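You operate a simulated robot arm through the tools that you are given. There is no shell and no other tool.

You run a simulated robot arm. Do the job below in one go: nothing can be reset, and whatever is moved stays where it is left.

JOB
Put things in order on the island top. At the end: the yellow regulator stands where the bead tub stood; the small blue box (marked "Seats") is on the yellow plain case; the green torch stands on top of the black computer; the bead tub from the island top stands where the green torch stood; the purple bottle (marked "Skelvane") stands on top of the orange compass; whatever was shut is shut again. Leave all else as you found it, and nothing knocked over.

Only the result counts: the job must be done as asked and must still hold three seconds after the hand-in. Knocking over, shifting, dropping, spilling or breaking anything else fails it.

ROBOT AND FRAMES
A 7-joint arm with a two-finger parallel gripper, fixed in place. Base frame: the origin is at the foot of the arm, x ahead of it, y to its left, z up; the work surface is at about z = 860. Lengths are in mm, angles in rad, forces in N, time in s.
With the tool pointing down near the work surface it reaches from about 100 to 640 mm from the base axis. Its first joint turns from -1.152 to 1.152 rad. Payload 1.57 kg.
Tool frame: the origin (TCP) lies between the finger pads and is the grasp point; the fingertips stand 30 mm ahead of it; z points along the fingers, y is the line along which they close. Largest opening 80 mm; finger width 17, thickness 12; the body of the gripper, 40 by 82 mm, starts 80 mm behind the TCP.
Orientation is told as [roll, pitch, yaw] about the base's x, y, z axes, in that order, counted from this pose: with the fingers straight down and closing along the base's y, the tool's x points along the base's -x, its y along +y and its z along -z.

CONTROLS
- The arm moves only by the tool drive_tool. Its argument "series" is a list of rows, each a list of 7 numbers: the shift along the base's x, y, z in mm, then the turn, a rotation vector about the base's x, y, z in degrees, then the gripper command, from -1 (shut) to 1 (fully open), values between in proportion. In form: [[x, y, z, wx, wy, wz, grip], ...]. A call has 1 to 20 rows; each row is the pose to reach, as a shift and turn from the pose commanded when the call began. A row lasts 0.2 s, in which the tool goes at most 50 mm and 0.15 rad; a call with a longer step from one row to the next is refused whole, and so is a gripper value outside its range. A pose out of reach is approached as far as the arm can. The call stops where the force on the tool passes 40 N (or 10 N more than at its start, if that is more) or the arm is blocked; 0.2 s more then pass. Each finger travels about 72 mm/s and halts on what it meets, pressing with about 28 N; the grip force reading is that of the motor and also rises with nothing between the fingers. The clock runs only during rows and for 0.2 s after the last one: add rows that repeat a pose to give the fingers time. The reply holds the time, the measured pose of the TCP, the force on the tool along the base axes, the opening and the grip force, in the units named above and with some noise, with the torque about the TCP (base axes, N m) and any sound that the robot's microphone picked up.
- Cameras (640 x 400 px; columns grow to the right, rows downward): "scene" is fixed at [74.6, 463.2, 1411.4]; the picture's right is [-0.45, -0.89, 0.00], its down [-0.61, 0.31, -0.73] and it looks along [0.65, -0.33, -0.68] (base axes); focal length 323 px, centre (320, 200). "wrist" rides on the gripper at [72, -7, -122] in the tool frame; the picture's right is [0.09, 1.00, 0.00], its down [-0.84, 0.08, -0.54] and it looks along [-0.54, 0.05, 0.84] (tool axes); focal length 238 px, centre (320, 200). There is no depth. A picture from a camera that has moved, and an enlarged one, comes with that camera's place and axes in the base frame and with its lens.
- capture(camera): a new picture of that camera. No time passes.
- inspect(camera, box): a new picture of the part [left, top, right, bottom] of that camera's present view, enlarged. No time passes.
- finish_job(): hands the job in; it is judged then, once.

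Nothing tells you positions but the pictures and the camera data. Unless the task says otherwise, let go and move clear before handing in.

The tools are called after "Emit:" as a command line: name --pt "numbers of a row" for each row, then --argument value for the rest, lists and objects as JSON in quotes. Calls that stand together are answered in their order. drive_tool: Moves the arm, as the interface text tells. Its arguments: {"type":"object","properties":{"series":{"type":"array","items":{"type":"array","items":{"type":"number"}}}},"required":["series"]} The other tools are called the same way: capture (camera) takes a picture; inspect (camera, box) takes an enlarged picture of a part of a camera's view; finish_job () hands the job in.

At the start:

```text
clock: 0.0
eef_pos: [338.7, 186.9, 1169.7]
ee_rot: [0.0, -0.001, 0.001]
contact_force: [0.9, -0.6, -0.6]
torque: [-0.02, 0.01, -0.01]
gripper_width: 80.1
grip_force: 0.1
```

scene: 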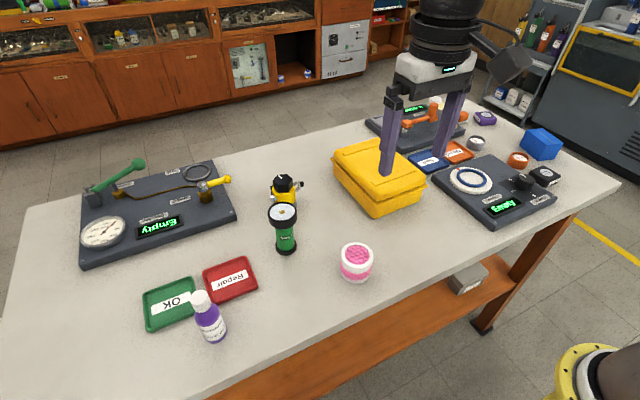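
wrist: 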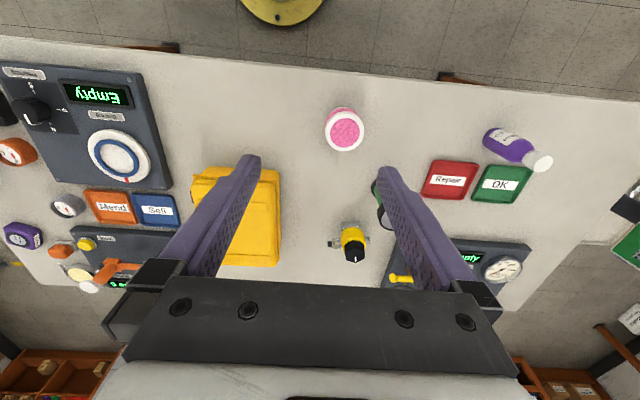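

I see a table with a bead tub (pink), green torch, yellow regulator, yellow case, purple bottle, and instrument panels further off. I'll take close views first to identify each object.

Emit:
inspect --camera "scene" --box '[240, 160, 400, 290]'

Emit:
inspect --camera "scene" --box '[350, 80, 580, 230]'

Emit:
inspect --camera "scene" --box '[60, 150, 260, 350]'

Emit:
inspect --camera "wrist" --box '[0, 50, 220, 300]'

Emit:
inspect --camera "wrist" --box '[300, 80, 600, 300]'

```text
3.08 times, centred on (320, 225) of scene
camera zoom: at [74.6, 463.2, 1411.4], right [-0.45, -0.89, 0.0], down [-0.61, 0.31, -0.73], along [0.65, -0.33, -0.68], focal length 995 px, centre (320, 123)
```

zoom: 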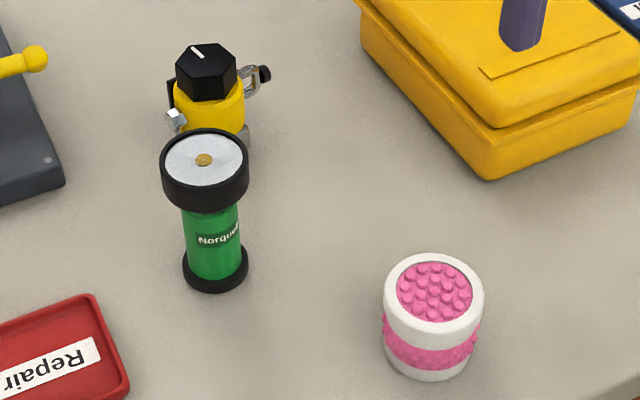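

```text
2.67 times, centred on (465, 155) of scene
camera zoom: at [74.6, 463.2, 1411.4], right [-0.45, -0.89, 0.0], down [-0.61, 0.31, -0.73], along [0.65, -0.33, -0.68], focal length 862 px, centre (-67, 320)
```

zoom: 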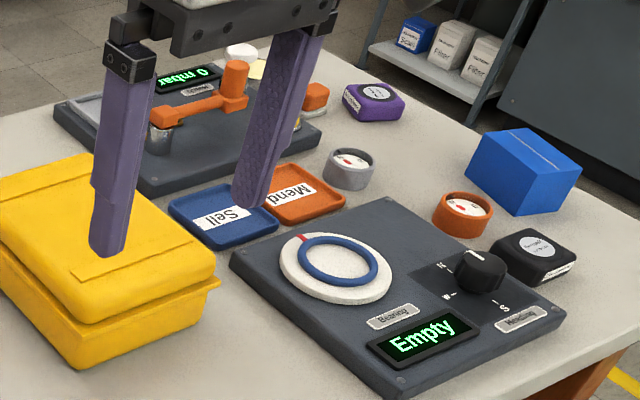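

```text
2.00 times, centred on (160, 250) of scene
camera zoom: at [74.6, 463.2, 1411.4], right [-0.45, -0.89, 0.0], down [-0.61, 0.31, -0.73], along [0.65, -0.33, -0.68], focal length 647 px, centre (640, 100)
```

zoom: 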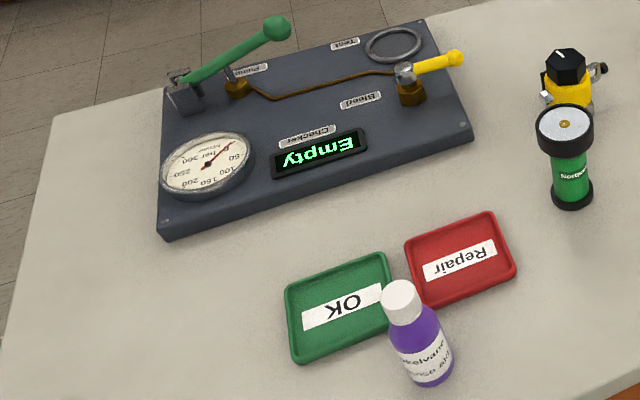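

```text
1.60 times, centred on (110, 175) of wrist
camera zoom: at [268.8, 179.6, 1292.9], right [-0.09, 1.0, 0.0], down [0.84, 0.08, 0.54], along [0.54, 0.05, -0.84], focal length 381 px, centre (656, 240)
```

zoom: 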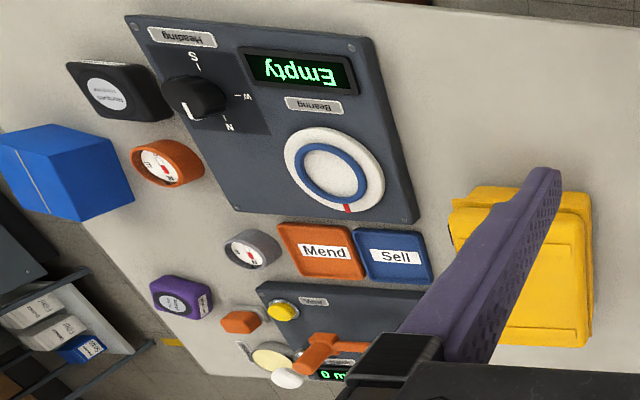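

```text
1.82 times, centred on (450, 190) of wrist
camera zoom: at [268.8, 179.6, 1292.9], right [-0.09, 1.0, 0.0], down [0.84, 0.08, 0.54], along [0.54, 0.05, -0.84], focal length 433 px, centre (84, 218)
```

zoom: 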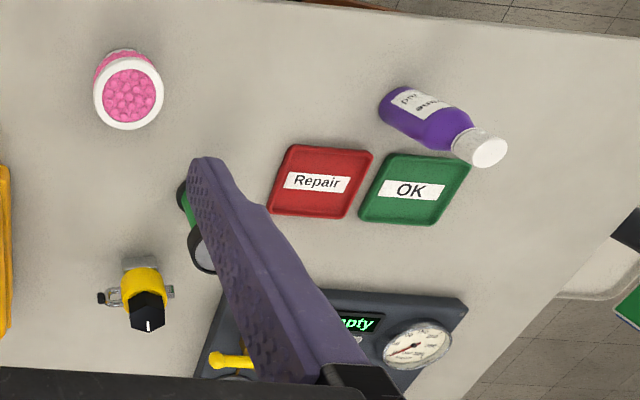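

I can place most things already: bead tub, torch, regulator, bottle, compasses and black computer. I haven't found the "Seats" box, so I'm zooming in on the possible spots.

Emit:
inspect --camera "scene" --box '[490, 120, 580, 195]'

Emit:
inspect --camera "scene" --box '[480, 60, 560, 130]'

Emit:
inspect --camera "wrist" --box '[0, 120, 80, 180]'

Emit:
inspect --camera "wrist" --box '[0, 230, 80, 280]'

Emit:
inspect --camera "scene" --box '[420, 240, 520, 320]'

Emit:
inspect --camera "scene" --box '[210, 0, 410, 90]'

Emit:
inspect --camera "scene" --box '[320, 120, 440, 225]'

Emit:
inspect --camera "scene" --box '[400, 90, 500, 160]'

```text
5.33 times, centred on (535, 158) of scene
camera zoom: at [74.6, 463.2, 1411.4], right [-0.45, -0.89, 0.0], down [-0.61, 0.31, -0.73], along [0.65, -0.33, -0.68], focal length 1725 px, centre (-827, 427)
```

zoom: 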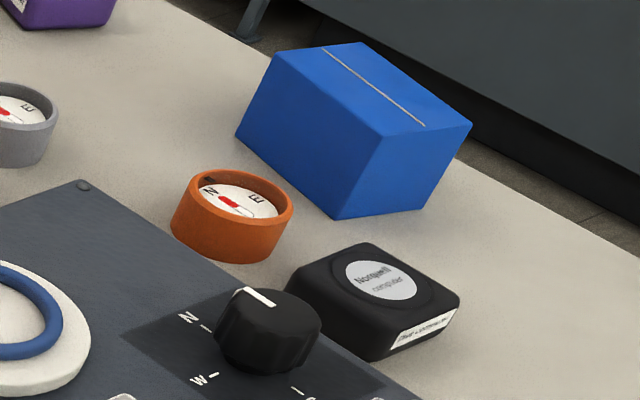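

```text
5.71 times, centred on (520, 95) of scene
camera zoom: at [74.6, 463.2, 1411.4], right [-0.45, -0.89, 0.0], down [-0.61, 0.31, -0.73], along [0.65, -0.33, -0.68], focal length 1848 px, centre (-823, 800)
```

zoom: 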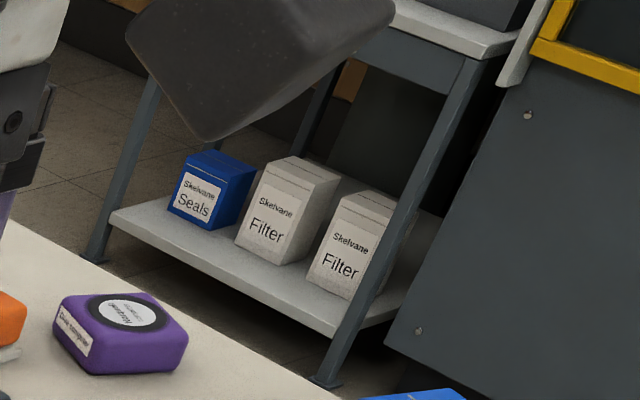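

```text
6.67 times, centred on (40, 150) of wrist
camera zoom: at [268.8, 179.6, 1292.9], right [-0.09, 1.0, 0.0], down [0.84, 0.08, 0.54], along [0.54, 0.05, -0.84], focal length 1589 px, centre (2187, 533)
```

zoom: 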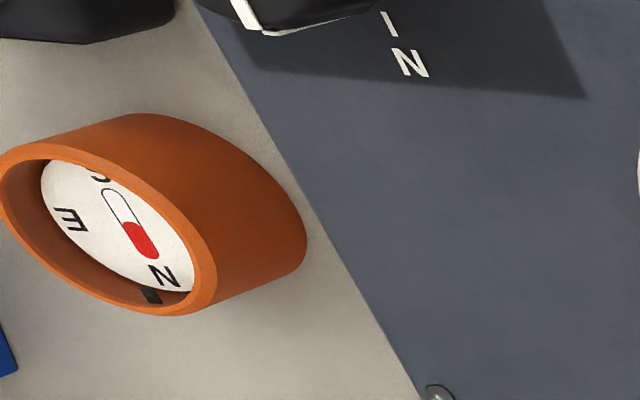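

```text
8.00 times, centred on (40, 255) of wrist
camera zoom: at [268.8, 179.6, 1292.9], right [-0.09, 1.0, 0.0], down [0.84, 0.08, 0.54], along [0.54, 0.05, -0.84], focal length 1907 px, centre (2560, -240)
```

zoom: 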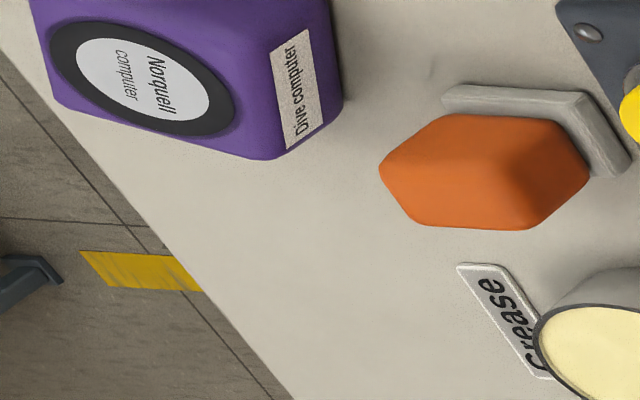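

```text
5.00 times, centred on (470, 280) of scene
camera zoom: at [74.6, 463.2, 1411.4], right [-0.45, -0.89, 0.0], down [-0.61, 0.31, -0.73], along [0.65, -0.33, -0.68], focal length 1617 px, centre (-430, -200)
```

zoom: 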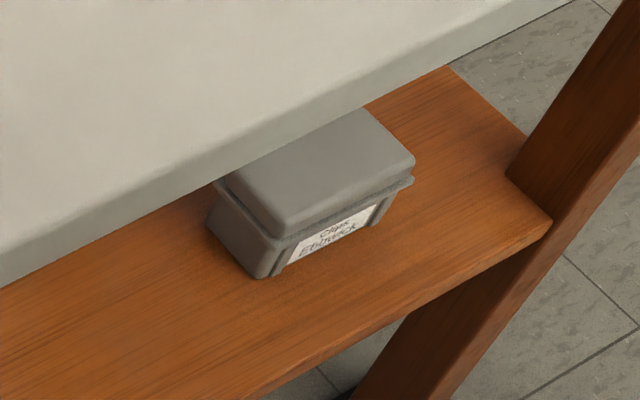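

```text
3.20 times, centred on (310, 45) of scene
camera zoom: at [74.6, 463.2, 1411.4], right [-0.45, -0.89, 0.0], down [-0.61, 0.31, -0.73], along [0.65, -0.33, -0.68], focal length 1035 px, centre (352, 696)
```

zoom: 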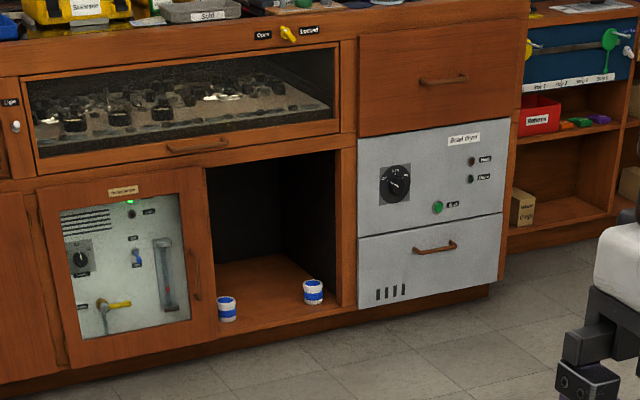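

```text
3.81 times, centred on (380, 172) of scene
camera zoom: at [74.6, 463.2, 1411.4], right [-0.45, -0.89, 0.0], down [-0.61, 0.31, -0.73], along [0.65, -0.33, -0.68], focal length 1232 px, centre (91, 305)
```

zoom: 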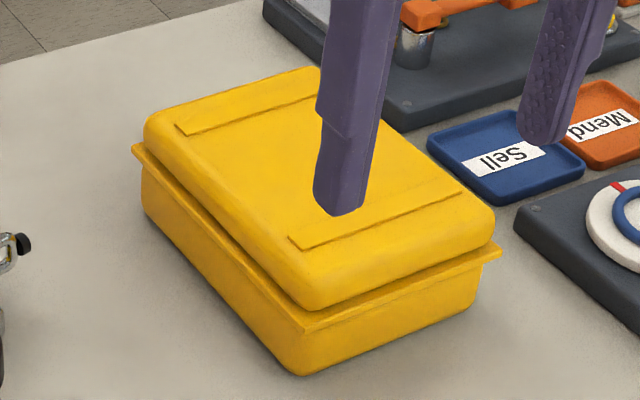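

```text
5.71 times, centred on (450, 125) of scene
camera zoom: at [74.6, 463.2, 1411.4], right [-0.45, -0.89, 0.0], down [-0.61, 0.31, -0.73], along [0.65, -0.33, -0.68], focal length 1848 px, centre (-423, 629)
```

zoom: 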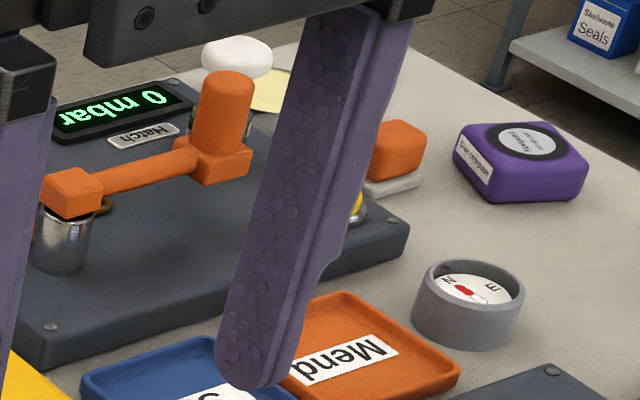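

The rack box outside reach reads "Seals", so it isn't the target. The blue box on the island's far right hides its label from this side, so I'll move the wrist camera around to read it before touching anything.

Emit:
drive_tool --pt "0 -48 0 0 0 3 1" --pt "0 -96 0 0 0 6 1" --pt "0 -144 0 0 0 9 1" --pt "0 -192 0 0 0 12 1" --pt "0 -240 0 0 0 15 1" --pt "0 -288 0 0 0 18 1" --pt "0 -336 0 0 0 21 1" --pt "0 -384 0 0 0 24 1" --pt "0 -432 0 0 0 27 1" --pt "0 -480 0 0 0 30 1" --pt "0 -528 0 0 0 33 1" --pt "0 -576 0 0 0 36 1" --pt "0 -624 0 0 0 39 1" --pt "0 -672 0 0 0 42 1" --pt "0 -715 0 0 0 45 1" --pt "0 -715 -40 0 0 45 1" --pt "0 -715 -80 0 0 45 1" --pt "0 -715 -80 0 0 45 1"

Emit:
capture --camera "wrist"

Emit:
capture --camera "scene"

```text
clock: 3.8
eef_pos: [325.6, -501.9, 1086.4]
ee_rot: [0.001, 0.0, 0.787]
contact_force: [-0.8, -0.3, -0.9]
torque: [-0.01, -0.01, 0.02]
gripper_width: 80.2
grip_force: 0.0
out of reach, approached as far as the arm can: row 13, 14, 15, 16, 17, 18
```

```text
taken
camera wrist: at [279.2, -557.9, 1209.3], right [-0.77, 0.64, 0.0], down [0.54, 0.65, 0.54], along [0.35, 0.42, -0.84], focal length 238 px, centre (320, 200)
```

wrist: 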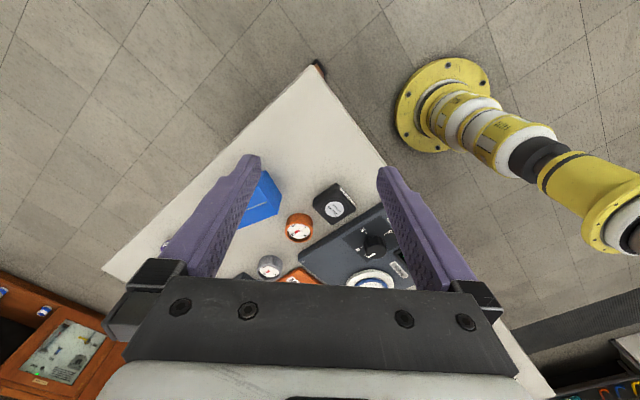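

```text
taken
```

scene: 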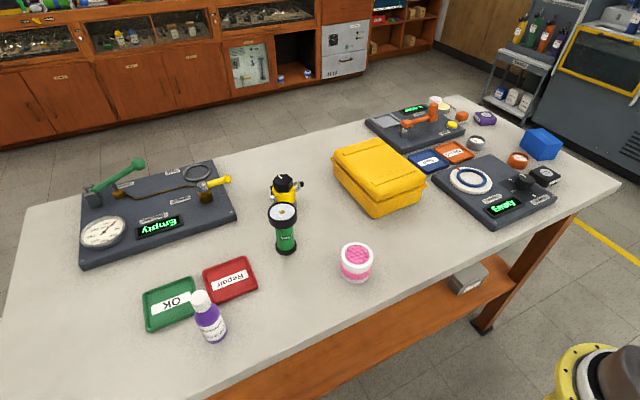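

The arm stopped at its reach limit here, but the blue box shows in the wrist view, partly hidden by a finger. I'll zoom in on it from this side.

Emit:
inspect --camera "wrist" --box '[225, 155, 305, 245]'

Emit:
inspect --camera "scene" --box '[360, 80, 480, 160]'

Emit:
inspect --camera "scene" --box '[320, 120, 440, 225]'

```text
4.44 times, centred on (265, 200) of wrist
camera zoom: at [279.2, -557.9, 1209.3], right [-0.77, 0.64, 0.0], down [0.54, 0.65, 0.54], along [0.35, 0.42, -0.84], focal length 1059 px, centre (564, 200)
```

zoom: 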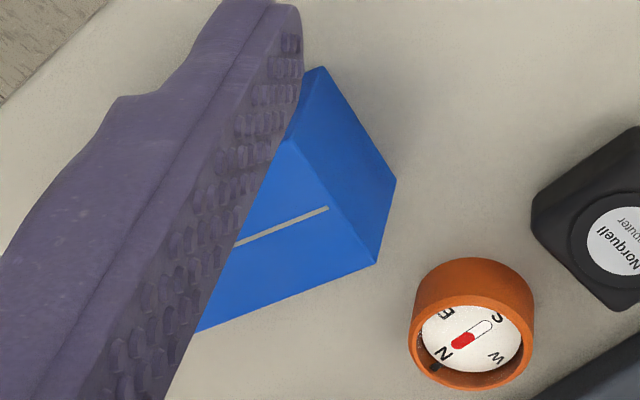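

```text
5.00 times, centred on (420, 120) of scene
camera zoom: at [74.6, 463.1, 1411.4], right [-0.45, -0.89, 0.0], down [-0.61, 0.31, -0.73], along [0.65, -0.33, -0.68], focal length 1617 px, centre (-180, 600)
```

zoom: 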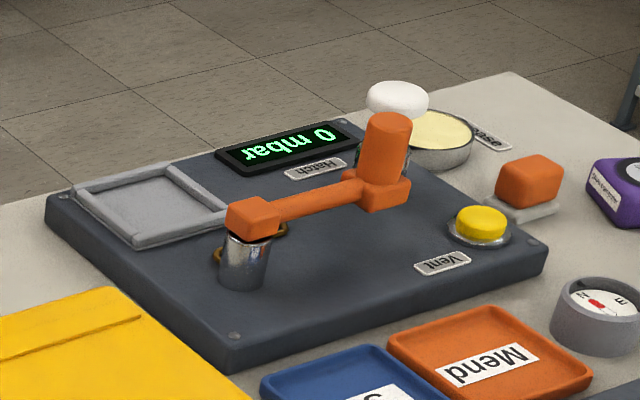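

```text
3.81 times, centred on (380, 172) of scene
camera zoom: at [74.6, 463.1, 1411.4], right [-0.45, -0.89, 0.0], down [-0.61, 0.31, -0.73], along [0.65, -0.33, -0.68], focal length 1232 px, centre (91, 305)
```

zoom: 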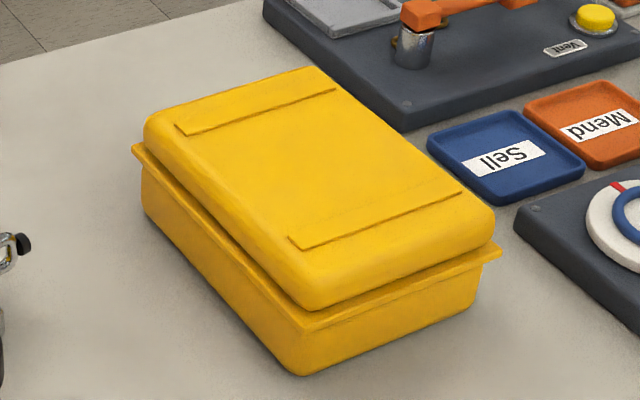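

The long far side of the blue box is still hidden by the finger. I'll close the gripper, go a bit lower and look again.

Emit:
drive_tool --pt "0 0 -20 0 0 0 0" --pt "0 0 -40 0 0 0 -1" --pt "0 0 -60 0 0 0 -1" --pt "0 0 -80 0 0 0 -1" --pt "0 0 -80 0 0 0 -1" --pt "0 0 -80 0 0 0 -1"

Emit:
capture --camera "wrist"

```text
clock: 5.2
eef_pos: [325.1, -500.6, 1008.7]
ee_rot: [-0.001, 0.0, 0.786]
contact_force: [0.5, 0.7, -0.1]
torque: [0.01, -0.02, 0.03]
gripper_width: 0.3
grip_force: 21.5
```

```text
taken
camera wrist: at [279.6, -556.8, 1130.5], right [-0.77, 0.64, 0.0], down [0.54, 0.65, 0.54], along [0.35, 0.42, -0.84], focal length 238 px, centre (320, 200)
```

wrist: 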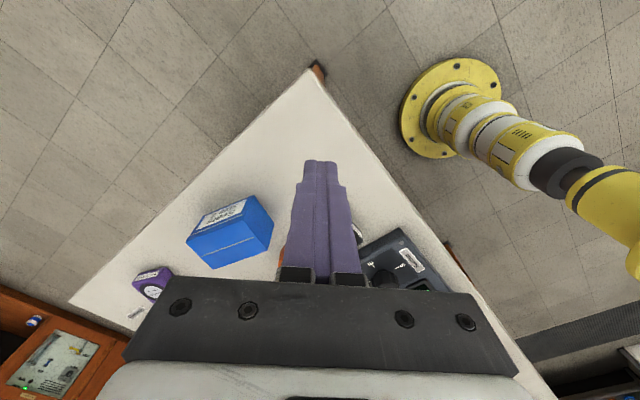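

Emit:
inspect --camera "wrist" --box '[180, 185, 280, 275]'

Emit:
inspect --camera "wrist" --box '[120, 255, 190, 325]'

```text
4.44 times, centred on (230, 230) of wrist
camera zoom: at [279.6, -556.8, 1130.5], right [-0.77, 0.64, 0.0], down [0.54, 0.65, 0.54], along [0.35, 0.42, -0.84], focal length 1059 px, centre (720, 67)
```

zoom: 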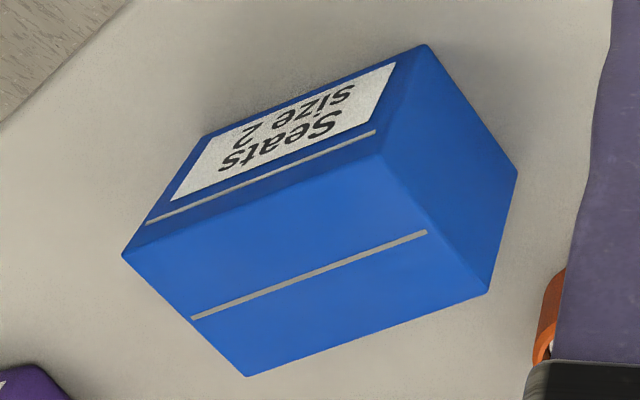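

```text
5.71 times, centred on (155, 290) of wrist
camera zoom: at [279.6, -556.8, 1130.5], right [-0.77, 0.64, 0.0], down [0.54, 0.65, 0.54], along [0.35, 0.42, -0.84], focal length 1362 px, centre (1263, -314)
```

zoom: 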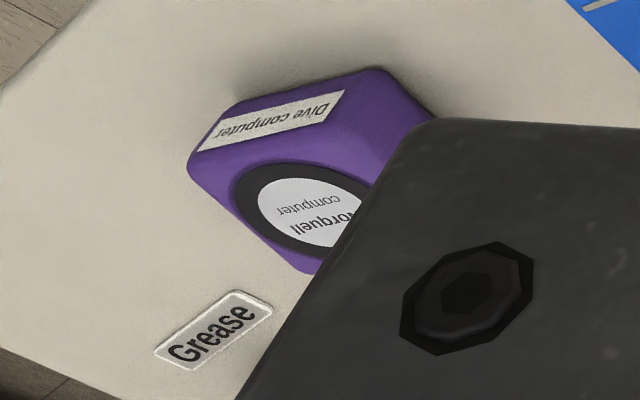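

The blue box reads "Seats size 2", so it's the target, centred near (501, -471) and about 83×52×55 mm. That's slightly past the straight-down reach, so I'll grip its near end with the tool tilted outward. First I turn the wrist to line up with the box and look again.

Emit:
drive_tool --pt "10 10 10 0 0 -8 -1" --pt "20 20 20 0 0 -16 -1" --pt "30 30 30 0 0 -24 0" --pt "40 45 40 0 0 -32 1" --pt "50 60 50 0 0 -40 1" --pt "60 75 60 0 0 -48 1" --pt "70 90 60 0 0 -56 1" --pt "75 100 60 0 0 -59.8 1" --pt "75 100 60 0 0 -59.8 1"

Emit:
capture --camera "wrist"

Emit:
capture --camera "scene"

```text
clock: 7.2
eef_pos: [398.7, -400.7, 1066.7]
ee_rot: [-0.002, 0.001, -0.259]
contact_force: [0.1, -0.5, -0.6]
torque: [0.01, -0.02, 0.0]
gripper_width: 80.0
grip_force: 0.1
```

```text
taken
camera wrist: at [329.4, -388.9, 1189.6], right [0.17, 0.99, 0.0], down [0.83, -0.14, 0.54], along [0.53, -0.09, -0.84], focal length 238 px, centre (320, 200)
```

wrist: 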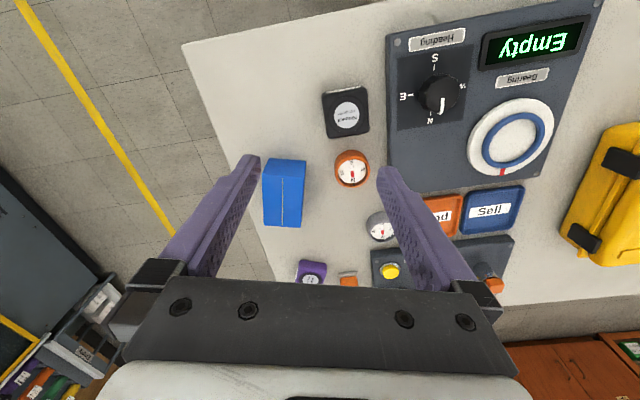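

```text
taken
```

scene: 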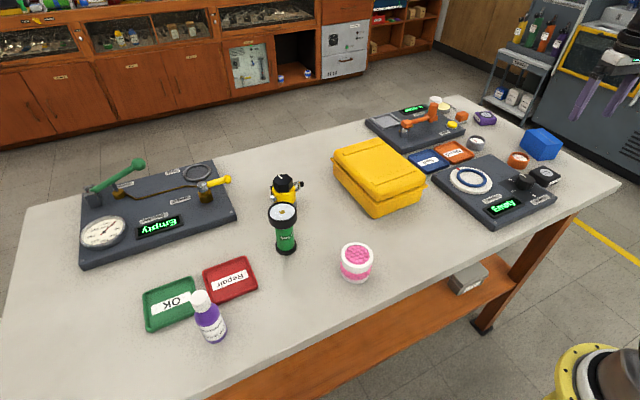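

The wrist is now aligned with the box, and the black computer and orange compass are also in view. I'll zoom in for precise positions.

Emit:
inspect --camera "wrist" --box '[240, 140, 340, 240]'

Emit:
inspect --camera "wrist" --box '[310, 75, 390, 195]'

Emit:
inspect --camera "wrist" --box '[550, 110, 640, 280]'

```text
4.00 times, centred on (290, 190) of wrist
camera zoom: at [329.4, -388.9, 1189.6], right [0.17, 0.99, 0.0], down [0.83, -0.14, 0.54], along [0.53, -0.09, -0.84], focal length 953 px, centre (440, 240)
```

zoom: 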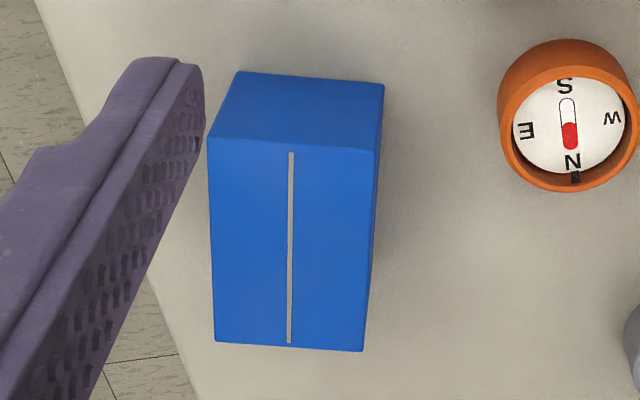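

```text
3.33 times, centred on (350, 135) of wrist
camera zoom: at [329.4, -388.9, 1189.6], right [0.17, 0.99, 0.0], down [0.83, -0.14, 0.54], along [0.53, -0.09, -0.84], focal length 794 px, centre (220, 417)
```

zoom: 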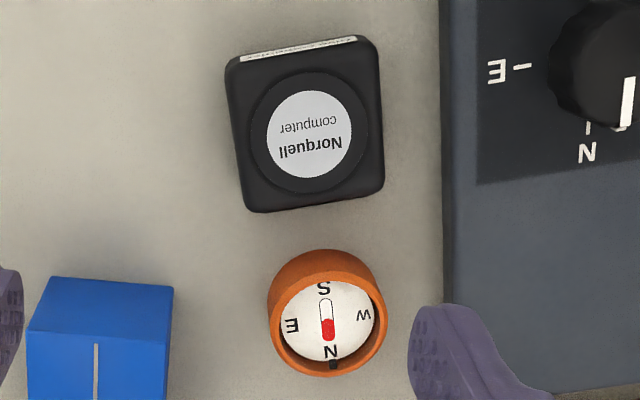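

```text
2.35 times, centred on (595, 195) of wrist
camera zoom: at [329.4, -388.9, 1189.6], right [0.17, 0.99, 0.0], down [0.83, -0.14, 0.54], along [0.53, -0.09, -0.84], focal length 561 px, centre (-327, 212)
```

zoom: 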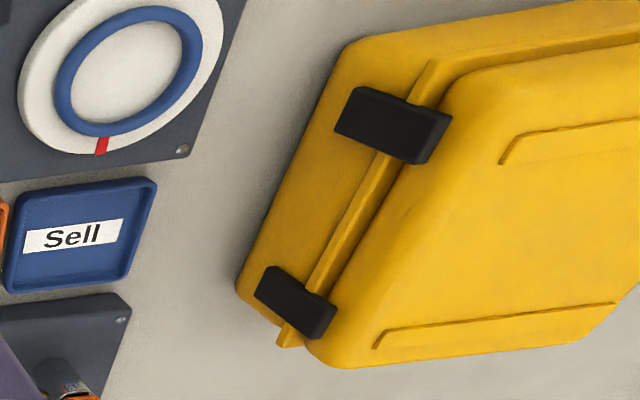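

The box corners agree across three views: centre about (499.5, -470.7), yaw about -15°, top near z=914. I'll tilt 30° outward and stop at a pre-grasp pose back along the approach line.

Emit:
drive_tool --pt "8 -12 -15 -1.92 -7.25 0 1" --pt "16 -24 -30 -3.84 -14.5 0 1" --pt "26 -38 -50 -5.76 -21.75 0 1" --pt "36.9 -52.8 -70 -7.68 -29 0 1" --pt "36.9 -52.8 -83 -7.68 -29 0 1" --pt "36.9 -52.8 -83 -7.68 -29 0 1"

Emit:
capture --camera "wrist"

Emit:
capture --camera "scene"

```text
clock: 8.6
eef_pos: [437.0, -452.9, 984.1]
ee_rot: [-0.001, -0.524, -0.259]
contact_force: [-1.2, 0.9, 0.2]
torque: [-0.01, -0.03, -0.01]
gripper_width: 79.9
grip_force: 0.1
```

```text
taken
camera wrist: at [316.4, -428.6, 1054.3], right [0.18, 0.98, -0.05], down [0.46, -0.04, 0.89], along [0.87, -0.18, -0.46], focal length 238 px, centre (320, 200)
```

wrist: 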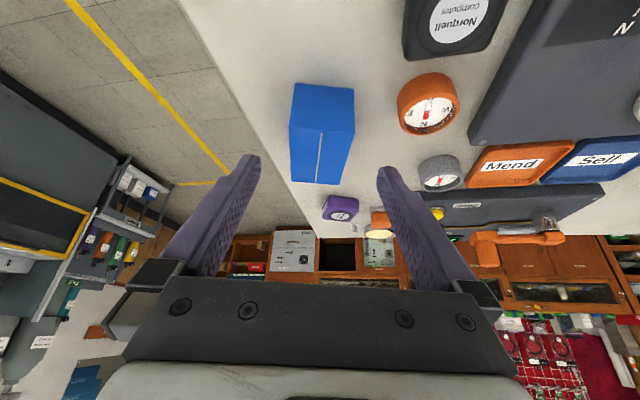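

```text
taken
```

scene: 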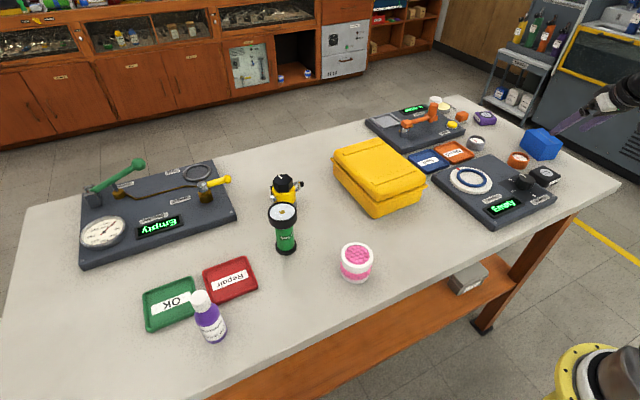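

The tilt was reached exactly and the box is centred between the fingers. I'll go down along the tool axis in two steps.

Emit:
drive_tool --pt "13 -3.7 -21 0 0 0 1" --pt "26 -7.4 -42 0 0 0 1" --pt "38 -10.9 -62 0 0 0 1" --pt "38 -10.9 -62 0 0 0 1"

Emit:
capture --camera "wrist"

Emit:
inspect --camera "scene" --box '[490, 70, 640, 195]'

```text
clock: 9.6
eef_pos: [474.5, -465.4, 922.4]
ee_rot: [0.0, -0.523, -0.259]
contact_force: [0.2, -0.5, 0.2]
torque: [0.03, 0.01, -0.02]
gripper_width: 80.2
grip_force: 0.0
```

```text
taken
camera wrist: at [354.2, -440.0, 992.1], right [0.18, 0.98, -0.05], down [0.46, -0.04, 0.89], along [0.87, -0.18, -0.46], focal length 238 px, centre (320, 200)
```

wrist: 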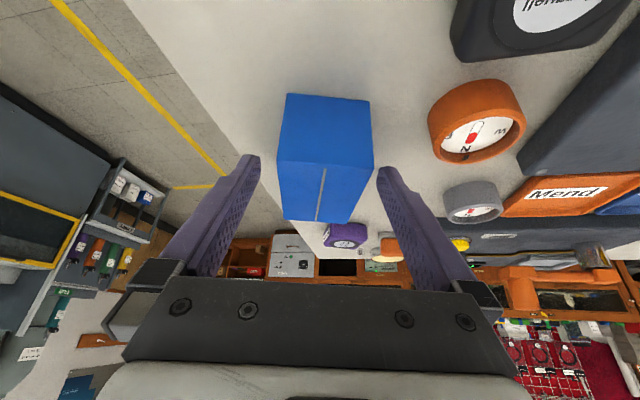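

```text
3.20 times, centred on (565, 132) of scene
camera zoom: at [74.6, 463.1, 1411.4], right [-0.45, -0.89, 0.0], down [-0.61, 0.31, -0.73], along [0.65, -0.33, -0.68], focal length 1035 px, centre (-464, 416)
```

zoom: 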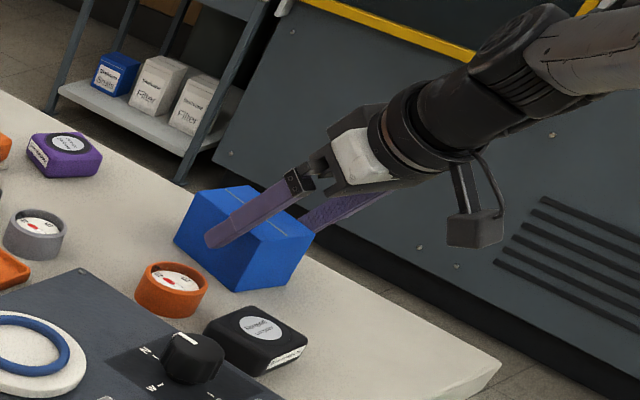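

The fingers straddle the box with clearance on both sides. I'll make the last descent and close.

Emit:
drive_tool --pt "9 -1.5 -13 0 0 0 1" --pt "17.5 -3.0 -24.5 0 0 0 1" --pt "17.5 -3.0 -24.5 0 0 0 1" --pt "17.5 -3.0 -24.5 0 0 0 0.5" --pt "17.5 -3.0 -24.5 0 0 0 0" --pt "17.5 -3.0 -24.5 0 0 0 -1" --pt "17.5 -3.0 -24.5 0 0 0 -1" --pt "17.5 -3.0 -24.5 0 0 0 -1"

Emit:
capture --camera "wrist"

Emit:
inspect --camera "scene" --box '[490, 70, 640, 195]'

```text
clock: 11.4
eef_pos: [492.4, -468.2, 897.5]
ee_rot: [-0.001, -0.524, -0.258]
contact_force: [-0.1, -0.4, 1.4]
torque: [-0.01, 0.01, -0.04]
gripper_width: 54.4
grip_force: 28.4
```

```text
taken
camera wrist: at [371.5, -443.0, 967.9], right [0.18, 0.98, -0.05], down [0.46, -0.04, 0.89], along [0.87, -0.18, -0.46], focal length 238 px, centre (320, 200)
```

wrist: 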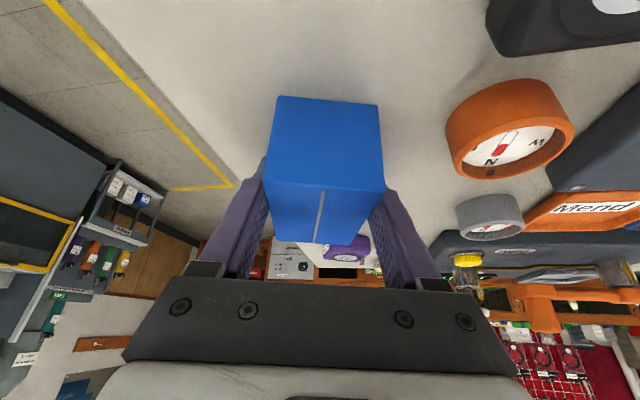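

```text
3.20 times, centred on (565, 132) of scene
camera zoom: at [74.6, 463.1, 1411.4], right [-0.45, -0.89, 0.0], down [-0.61, 0.31, -0.73], along [0.65, -0.33, -0.68], focal length 1035 px, centre (-464, 416)
```

zoom: 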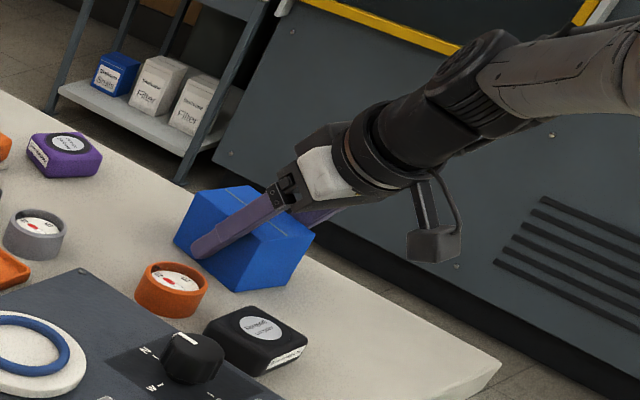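

The grip reads 54.4 mm at 28 N, so the box is held. I'll lift it straight up, then move inward.

Emit:
drive_tool --pt "0 0 10 0 0 0 -1" --pt "0 0 30 0 0 0 -1" --pt "0 0 50 0 0 0 -1" --pt "-15 10 75 0 0 0 -1" --pt "-35 25 100 0 0 0 -1" --pt "-60 45 125 0 0 0 -1" --pt "-85 65 150 0 0 0 -1" --pt "-85 65 150 0 0 0 -1"

Emit:
capture --camera "wrist"

Emit:
capture --camera "scene"

```text
clock: 13.2
eef_pos: [406.2, -403.5, 1047.5]
ee_rot: [-0.001, -0.525, -0.258]
contact_force: [-0.2, -1.0, -1.2]
torque: [-0.02, -0.01, 0.0]
gripper_width: 54.1
grip_force: 27.6
```

```text
taken
camera wrist: at [285.9, -377.7, 1117.8], right [0.18, 0.98, -0.05], down [0.46, -0.04, 0.89], along [0.87, -0.18, -0.46], focal length 238 px, centre (320, 200)
```

wrist: 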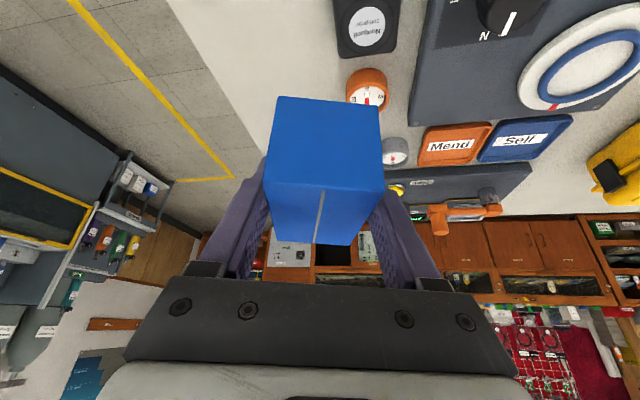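

```text
taken
```

scene: 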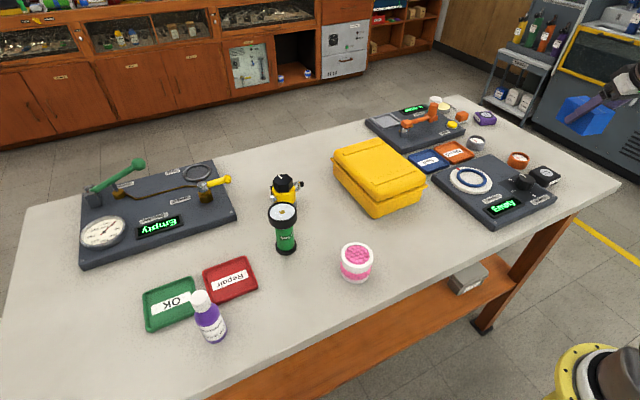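

The box is held level at height. I'll carry it toward the yellow case, turning to yaw 0, and look at the case from there.

Emit:
drive_tool --pt "2 40 5 0 0 2 -1" --pt "4 85 10 0 0 4 -1" --pt "6 130 15 0 0 6 -1" --pt "8 175 20 0 0 9 -1" --pt "9 220 20 0 0 12 -1" --pt "10 265 20 0 0 14.8 -1" --pt "10 300 20 0 0 14.8 -1" --pt "10 330 20 0 0 14.8 -1" --pt "10 330 20 0 0 14.8 -1"

Emit:
capture --camera "wrist"

Emit:
capture --camera "scene"

```text
clock: 15.2
eef_pos: [417.4, -73.5, 1067.4]
ee_rot: [0.002, -0.524, 0.001]
contact_force: [0.3, 0.1, -1.7]
torque: [-0.01, 0.0, 0.02]
gripper_width: 54.2
grip_force: 27.8
```

```text
taken
camera wrist: at [294.3, -79.2, 1138.2], right [-0.08, 1.0, -0.05], down [0.45, 0.08, 0.89], along [0.89, 0.05, -0.46], focal length 238 px, centre (320, 200)
```

wrist: 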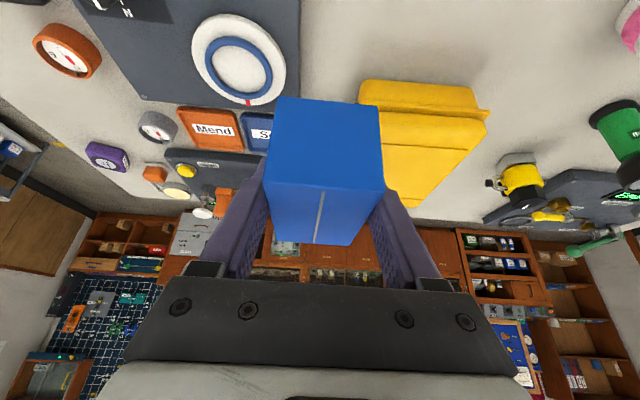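

```text
taken
```

scene: 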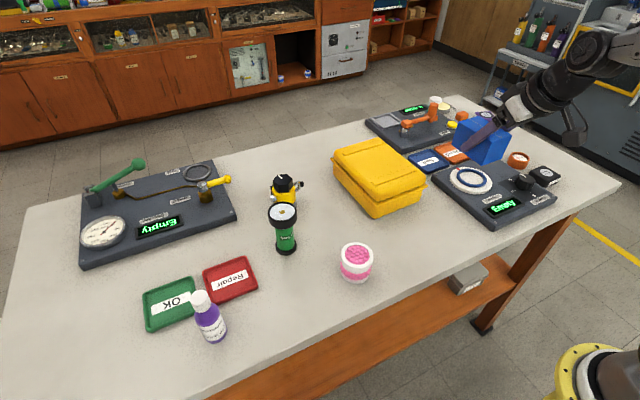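

Emit:
inspect --camera "wrist" --box '[340, 60, 520, 220]'

Emit:
inspect --camera "scene" --box '[320, 120, 440, 225]'

Emit:
inspect --camera "wrist" --box '[470, 90, 640, 240]'

```text
2.50 times, centred on (430, 140) of wrist
camera zoom: at [294.3, -79.2, 1138.2], right [-0.08, 1.0, -0.05], down [0.45, 0.08, 0.89], along [0.89, 0.05, -0.46], focal length 596 px, centre (45, 350)
```

zoom: 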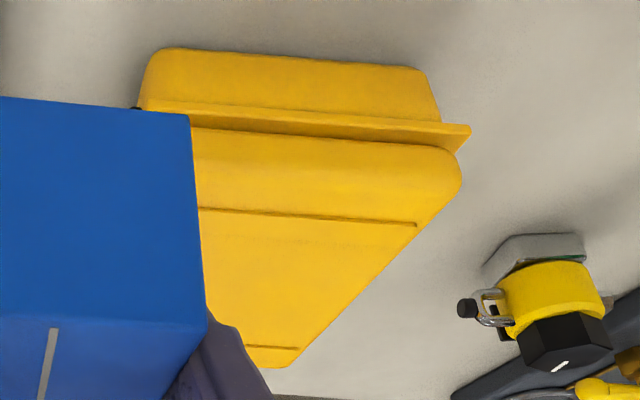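

```text
3.81 times, centred on (380, 172) of scene
camera zoom: at [74.6, 463.2, 1411.4], right [-0.45, -0.89, 0.0], down [-0.61, 0.31, -0.73], along [0.65, -0.33, -0.68], focal length 1232 px, centre (91, 305)
```

zoom: 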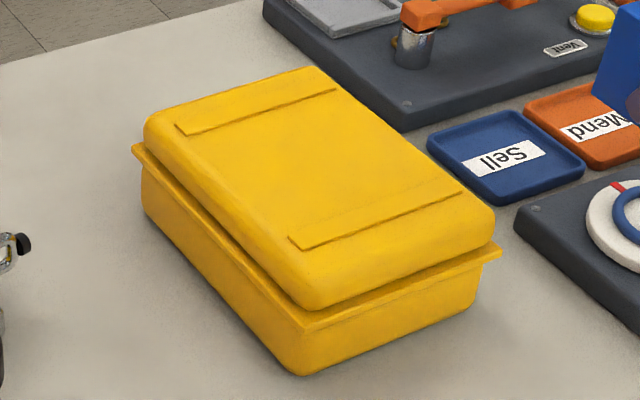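

```text
2.67 times, centred on (555, 165) of wrist
camera zoom: at [294.3, -79.2, 1138.2], right [-0.08, 1.0, -0.05], down [0.45, 0.08, 0.89], along [0.89, 0.05, -0.46], focal length 636 px, centre (-307, 293)
```

zoom: 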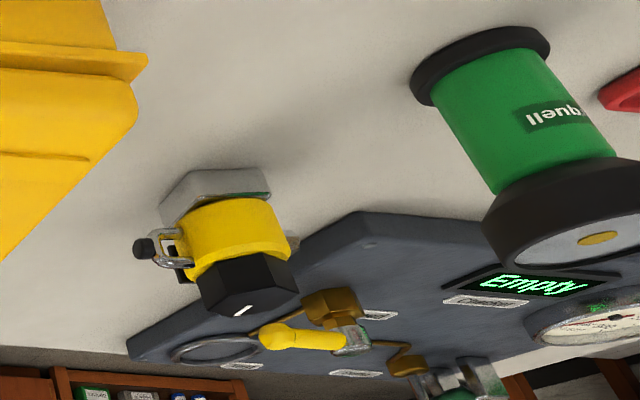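

The lid's flat top sits near z≈945, centred around (577, 50), with ridges at x≈511 and 644. I'll carry the box over the middle and start down.

Emit:
drive_tool --pt "25 25 0 0 0 0 -1" --pt "50 50 0 0 0 0 -1" --pt "75 75 0 0 0 0 -1" --pt "100 100 -10 0 0 0 -1" --pt "125 118 -20 0 0 0 -1" --pt "145 123.5 -30 0 0 0 -1" --pt "145 123.5 -50 0 0 0 -1" --pt "145 123.5 -65 0 0 0 -1" --pt "145 123.5 -65 0 0 0 -1"

Emit:
inspect --camera "scene" --box '[320, 90, 460, 225]'

Emit:
capture --camera "wrist"

```text
clock: 17.2
eef_pos: [560.9, 53.0, 1003.0]
ee_rot: [-0.001, -0.525, 0.0]
contact_force: [0.3, -0.4, 0.1]
torque: [0.0, 0.0, 0.02]
gripper_width: 54.6
grip_force: 28.3
```

```text
2.96 times, centred on (390, 158) of scene
camera zoom: at [74.6, 463.2, 1411.4], right [-0.45, -0.89, 0.0], down [-0.61, 0.31, -0.73], along [0.65, -0.33, -0.68], focal length 958 px, centre (113, 326)
```

zoom: 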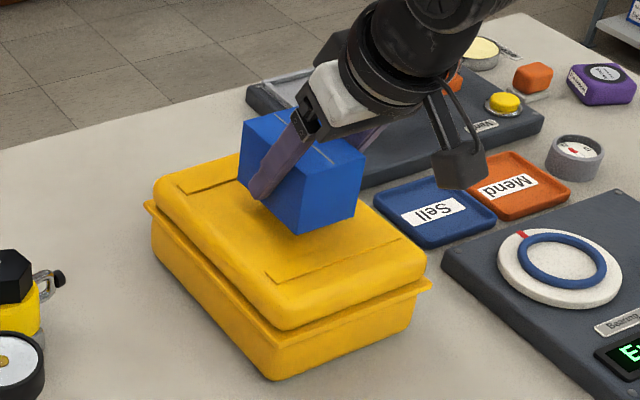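

```text
taken
camera wrist: at [439.1, 44.2, 1073.0], right [-0.08, 1.0, -0.05], down [0.45, 0.08, 0.89], along [0.89, 0.05, -0.46], focal length 238 px, centre (320, 200)
```

wrist: 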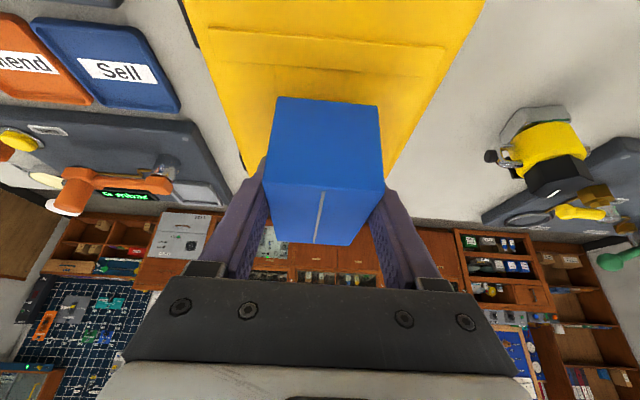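

The box is above the lid middle with about 20 mm to go. I'll go down in small steps and watch the force.

Emit:
drive_tool --pt "0 -3 -4 0 0 0 -1" --pt "0 -3 -8 0 0 0 -1" --pt "0 -3 -12 0 0 0 -1" --pt "0 -3 -12 0 0 0 -1"

Emit:
inspect --camera "scene" --box '[350, 110, 430, 190]'

```text
clock: 18.2
eef_pos: [562.2, 48.4, 991.0]
ee_rot: [0.0, -0.525, 0.002]
contact_force: [0.1, 0.3, 0.1]
torque: [0.01, 0.03, -0.01]
gripper_width: 54.2
grip_force: 28.0
```

```text
5.00 times, centred on (390, 150) of scene
camera zoom: at [74.6, 463.2, 1411.4], right [-0.45, -0.89, 0.0], down [-0.61, 0.31, -0.73], along [0.65, -0.33, -0.68], focal length 1617 px, centre (-30, 450)
```

zoom: 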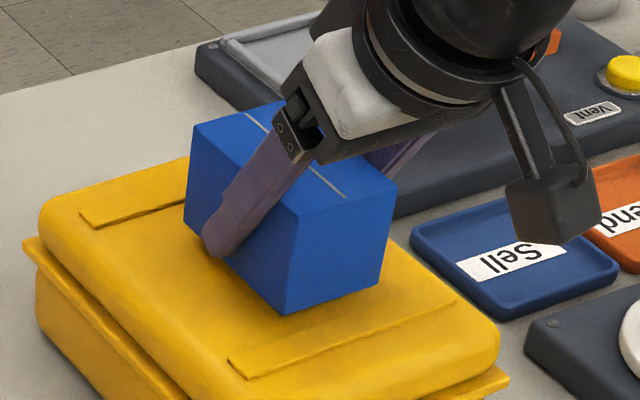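

Emit:
drive_tool --pt "0 0 -2 0 0 0 -1" --pt "0 0 -4 0 0 0 -1" --pt "0 0 -6 0 0 0 -1" --pt "0 0 -6 0 0 0 -1"

Emit:
inspect --camera "scene" --box '[350, 110, 430, 190]'

```text
clock: 19.2
eef_pos: [562.2, 47.3, 984.9]
ee_rot: [-0.001, -0.524, -0.002]
contact_force: [-0.1, 0.1, -1.4]
torque: [-0.02, 0.04, 0.01]
gripper_width: 54.3
grip_force: 28.3
```

```text
5.00 times, centred on (390, 150) of scene
camera zoom: at [74.6, 463.2, 1411.4], right [-0.45, -0.89, 0.0], down [-0.61, 0.31, -0.73], along [0.65, -0.33, -0.68], focal length 1617 px, centre (-30, 450)
```

zoom: 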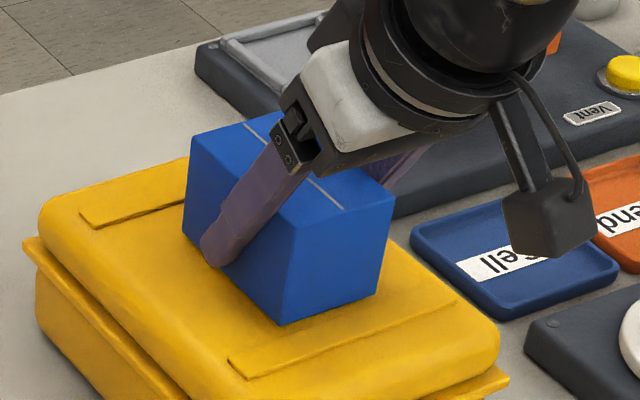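

Emit:
drive_tool --pt "0 0 -1 0 0 0 -1" --pt "0 0 -2 0 0 0 -1" --pt "0 0 -3 0 0 0 -1" --pt "0 0 -3 0 0 0 -1"

Emit:
inspect --camera "scene" --box '[365, 130, 415, 180]'

```text
clock: 20.2
eef_pos: [562.4, 48.3, 984.1]
ee_rot: [0.001, -0.53, 0.001]
contact_force: [-4.3, 0.2, 18.6]
torque: [-0.11, 0.82, 0.02]
gripper_width: 54.3
grip_force: 27.9
```

```text
8.00 times, centred on (390, 155) of scene
camera zoom: at [74.2, 463.1, 1411.4], right [-0.45, -0.89, 0.0], down [-0.61, 0.31, -0.73], along [0.65, -0.33, -0.68], focal length 2587 px, centre (-240, 560)
```

zoom: 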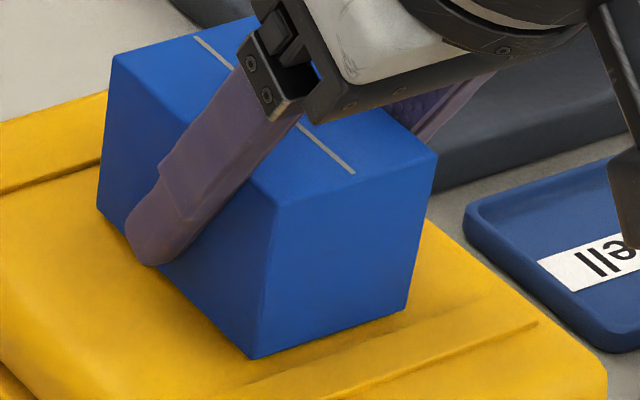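

Contact at about 18 N, so the box is on the lid. I'll ease the pressure, open, and back out along the tool axis.

Emit:
drive_tool --pt "0 0 1 0 0 0 -1" --pt "0 0 1.8 0 0 0 -1" --pt "0 0 1.8 0 0 0 0.4" --pt "0 0 1.8 0 0 0 0.7" --pt "0 0 1.8 0 0 0 0.8" --pt "-5 0 10.5 0 0 0 0.8" --pt "-15 0 27.8 0 0 0 0.8" --pt "-30 0 53.8 0 0 0 0.8" --pt "-50 0 88.4 0 0 0 1" --pt "-65 0 115 0 0 0 1" --pt "-65 0 115 0 0 0 1"

Emit:
inspect --camera "scene" --box '[320, 90, 460, 225]'

Emit:
capture --camera "wrist"

```text
clock: 22.6
eef_pos: [496.0, 46.2, 1098.6]
ee_rot: [0.001, -0.524, -0.001]
contact_force: [-0.8, 0.3, 0.2]
torque: [0.03, 0.01, -0.01]
gripper_width: 79.8
grip_force: 0.1
```

```text
2.96 times, centred on (390, 158) of scene
camera zoom: at [74.6, 463.1, 1411.4], right [-0.45, -0.89, 0.0], down [-0.61, 0.31, -0.73], along [0.65, -0.33, -0.68], focal length 958 px, centre (113, 326)
```

zoom: 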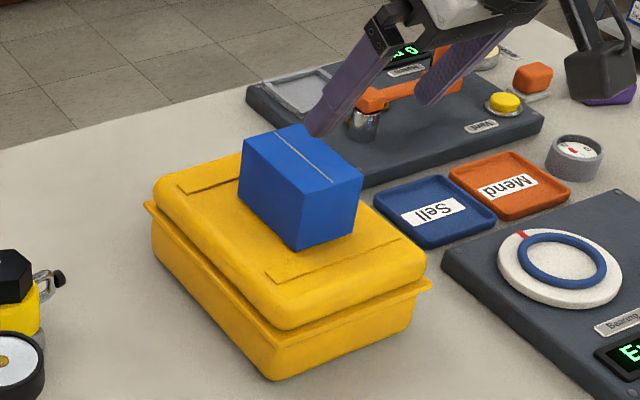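

```text
taken
camera wrist: at [373.1, 40.3, 1168.1], right [-0.08, 1.0, -0.05], down [0.45, 0.08, 0.89], along [0.89, 0.05, -0.46], focal length 238 px, centre (320, 200)
```

wrist: 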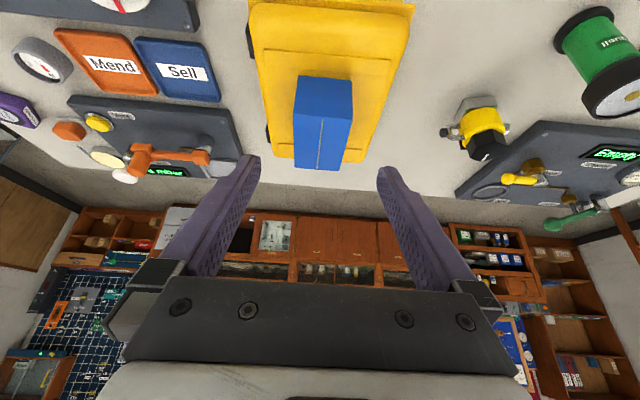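

The box sits squarely on the closed case. Next is the torch, near (495, 332), so I'll bring the tool upright and look at the torch, tub and regulator from above.

Emit:
drive_tool --pt "-10 20 10 0 7.5 0 1" --pt "-25 60 20 0 15 0 1" --pt "-40 100 30 0 22.5 0 1" --pt "-55 140 30 0 30 0 1" --pt "-70 180 30 0 30 0 1" --pt "-80 214 30 0 30 0 1" --pt "-80 214 30 0 30 0 1"

Emit:
capture --camera "wrist"

Emit:
inspect --camera "scene" --box '[245, 165, 325, 265]'

```text
clock: 24.2
eef_pos: [417.0, 260.0, 1127.0]
ee_rot: [0.0, 0.001, 0.0]
contact_force: [-0.1, 0.3, 0.3]
torque: [-0.01, -0.02, -0.04]
gripper_width: 80.1
grip_force: 0.1
```

```text
taken
camera wrist: at [346.2, 254.0, 1249.5], right [-0.09, 1.0, 0.0], down [0.84, 0.08, 0.54], along [0.54, 0.05, -0.84], focal length 238 px, centre (320, 200)
```

wrist: 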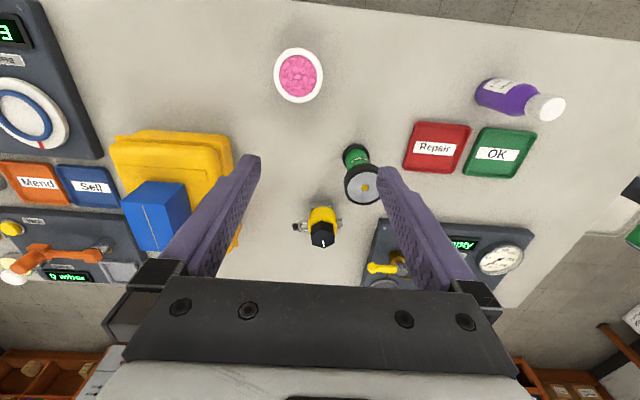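

```text
4.00 times, centred on (285, 215) of scene
camera zoom: at [74.6, 463.2, 1411.4], right [-0.45, -0.89, 0.0], down [-0.61, 0.31, -0.73], along [0.65, -0.33, -0.68], focal length 1294 px, centre (460, 140)
```

zoom: 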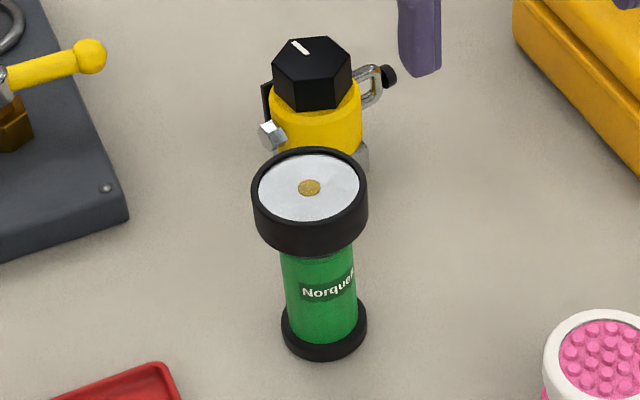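

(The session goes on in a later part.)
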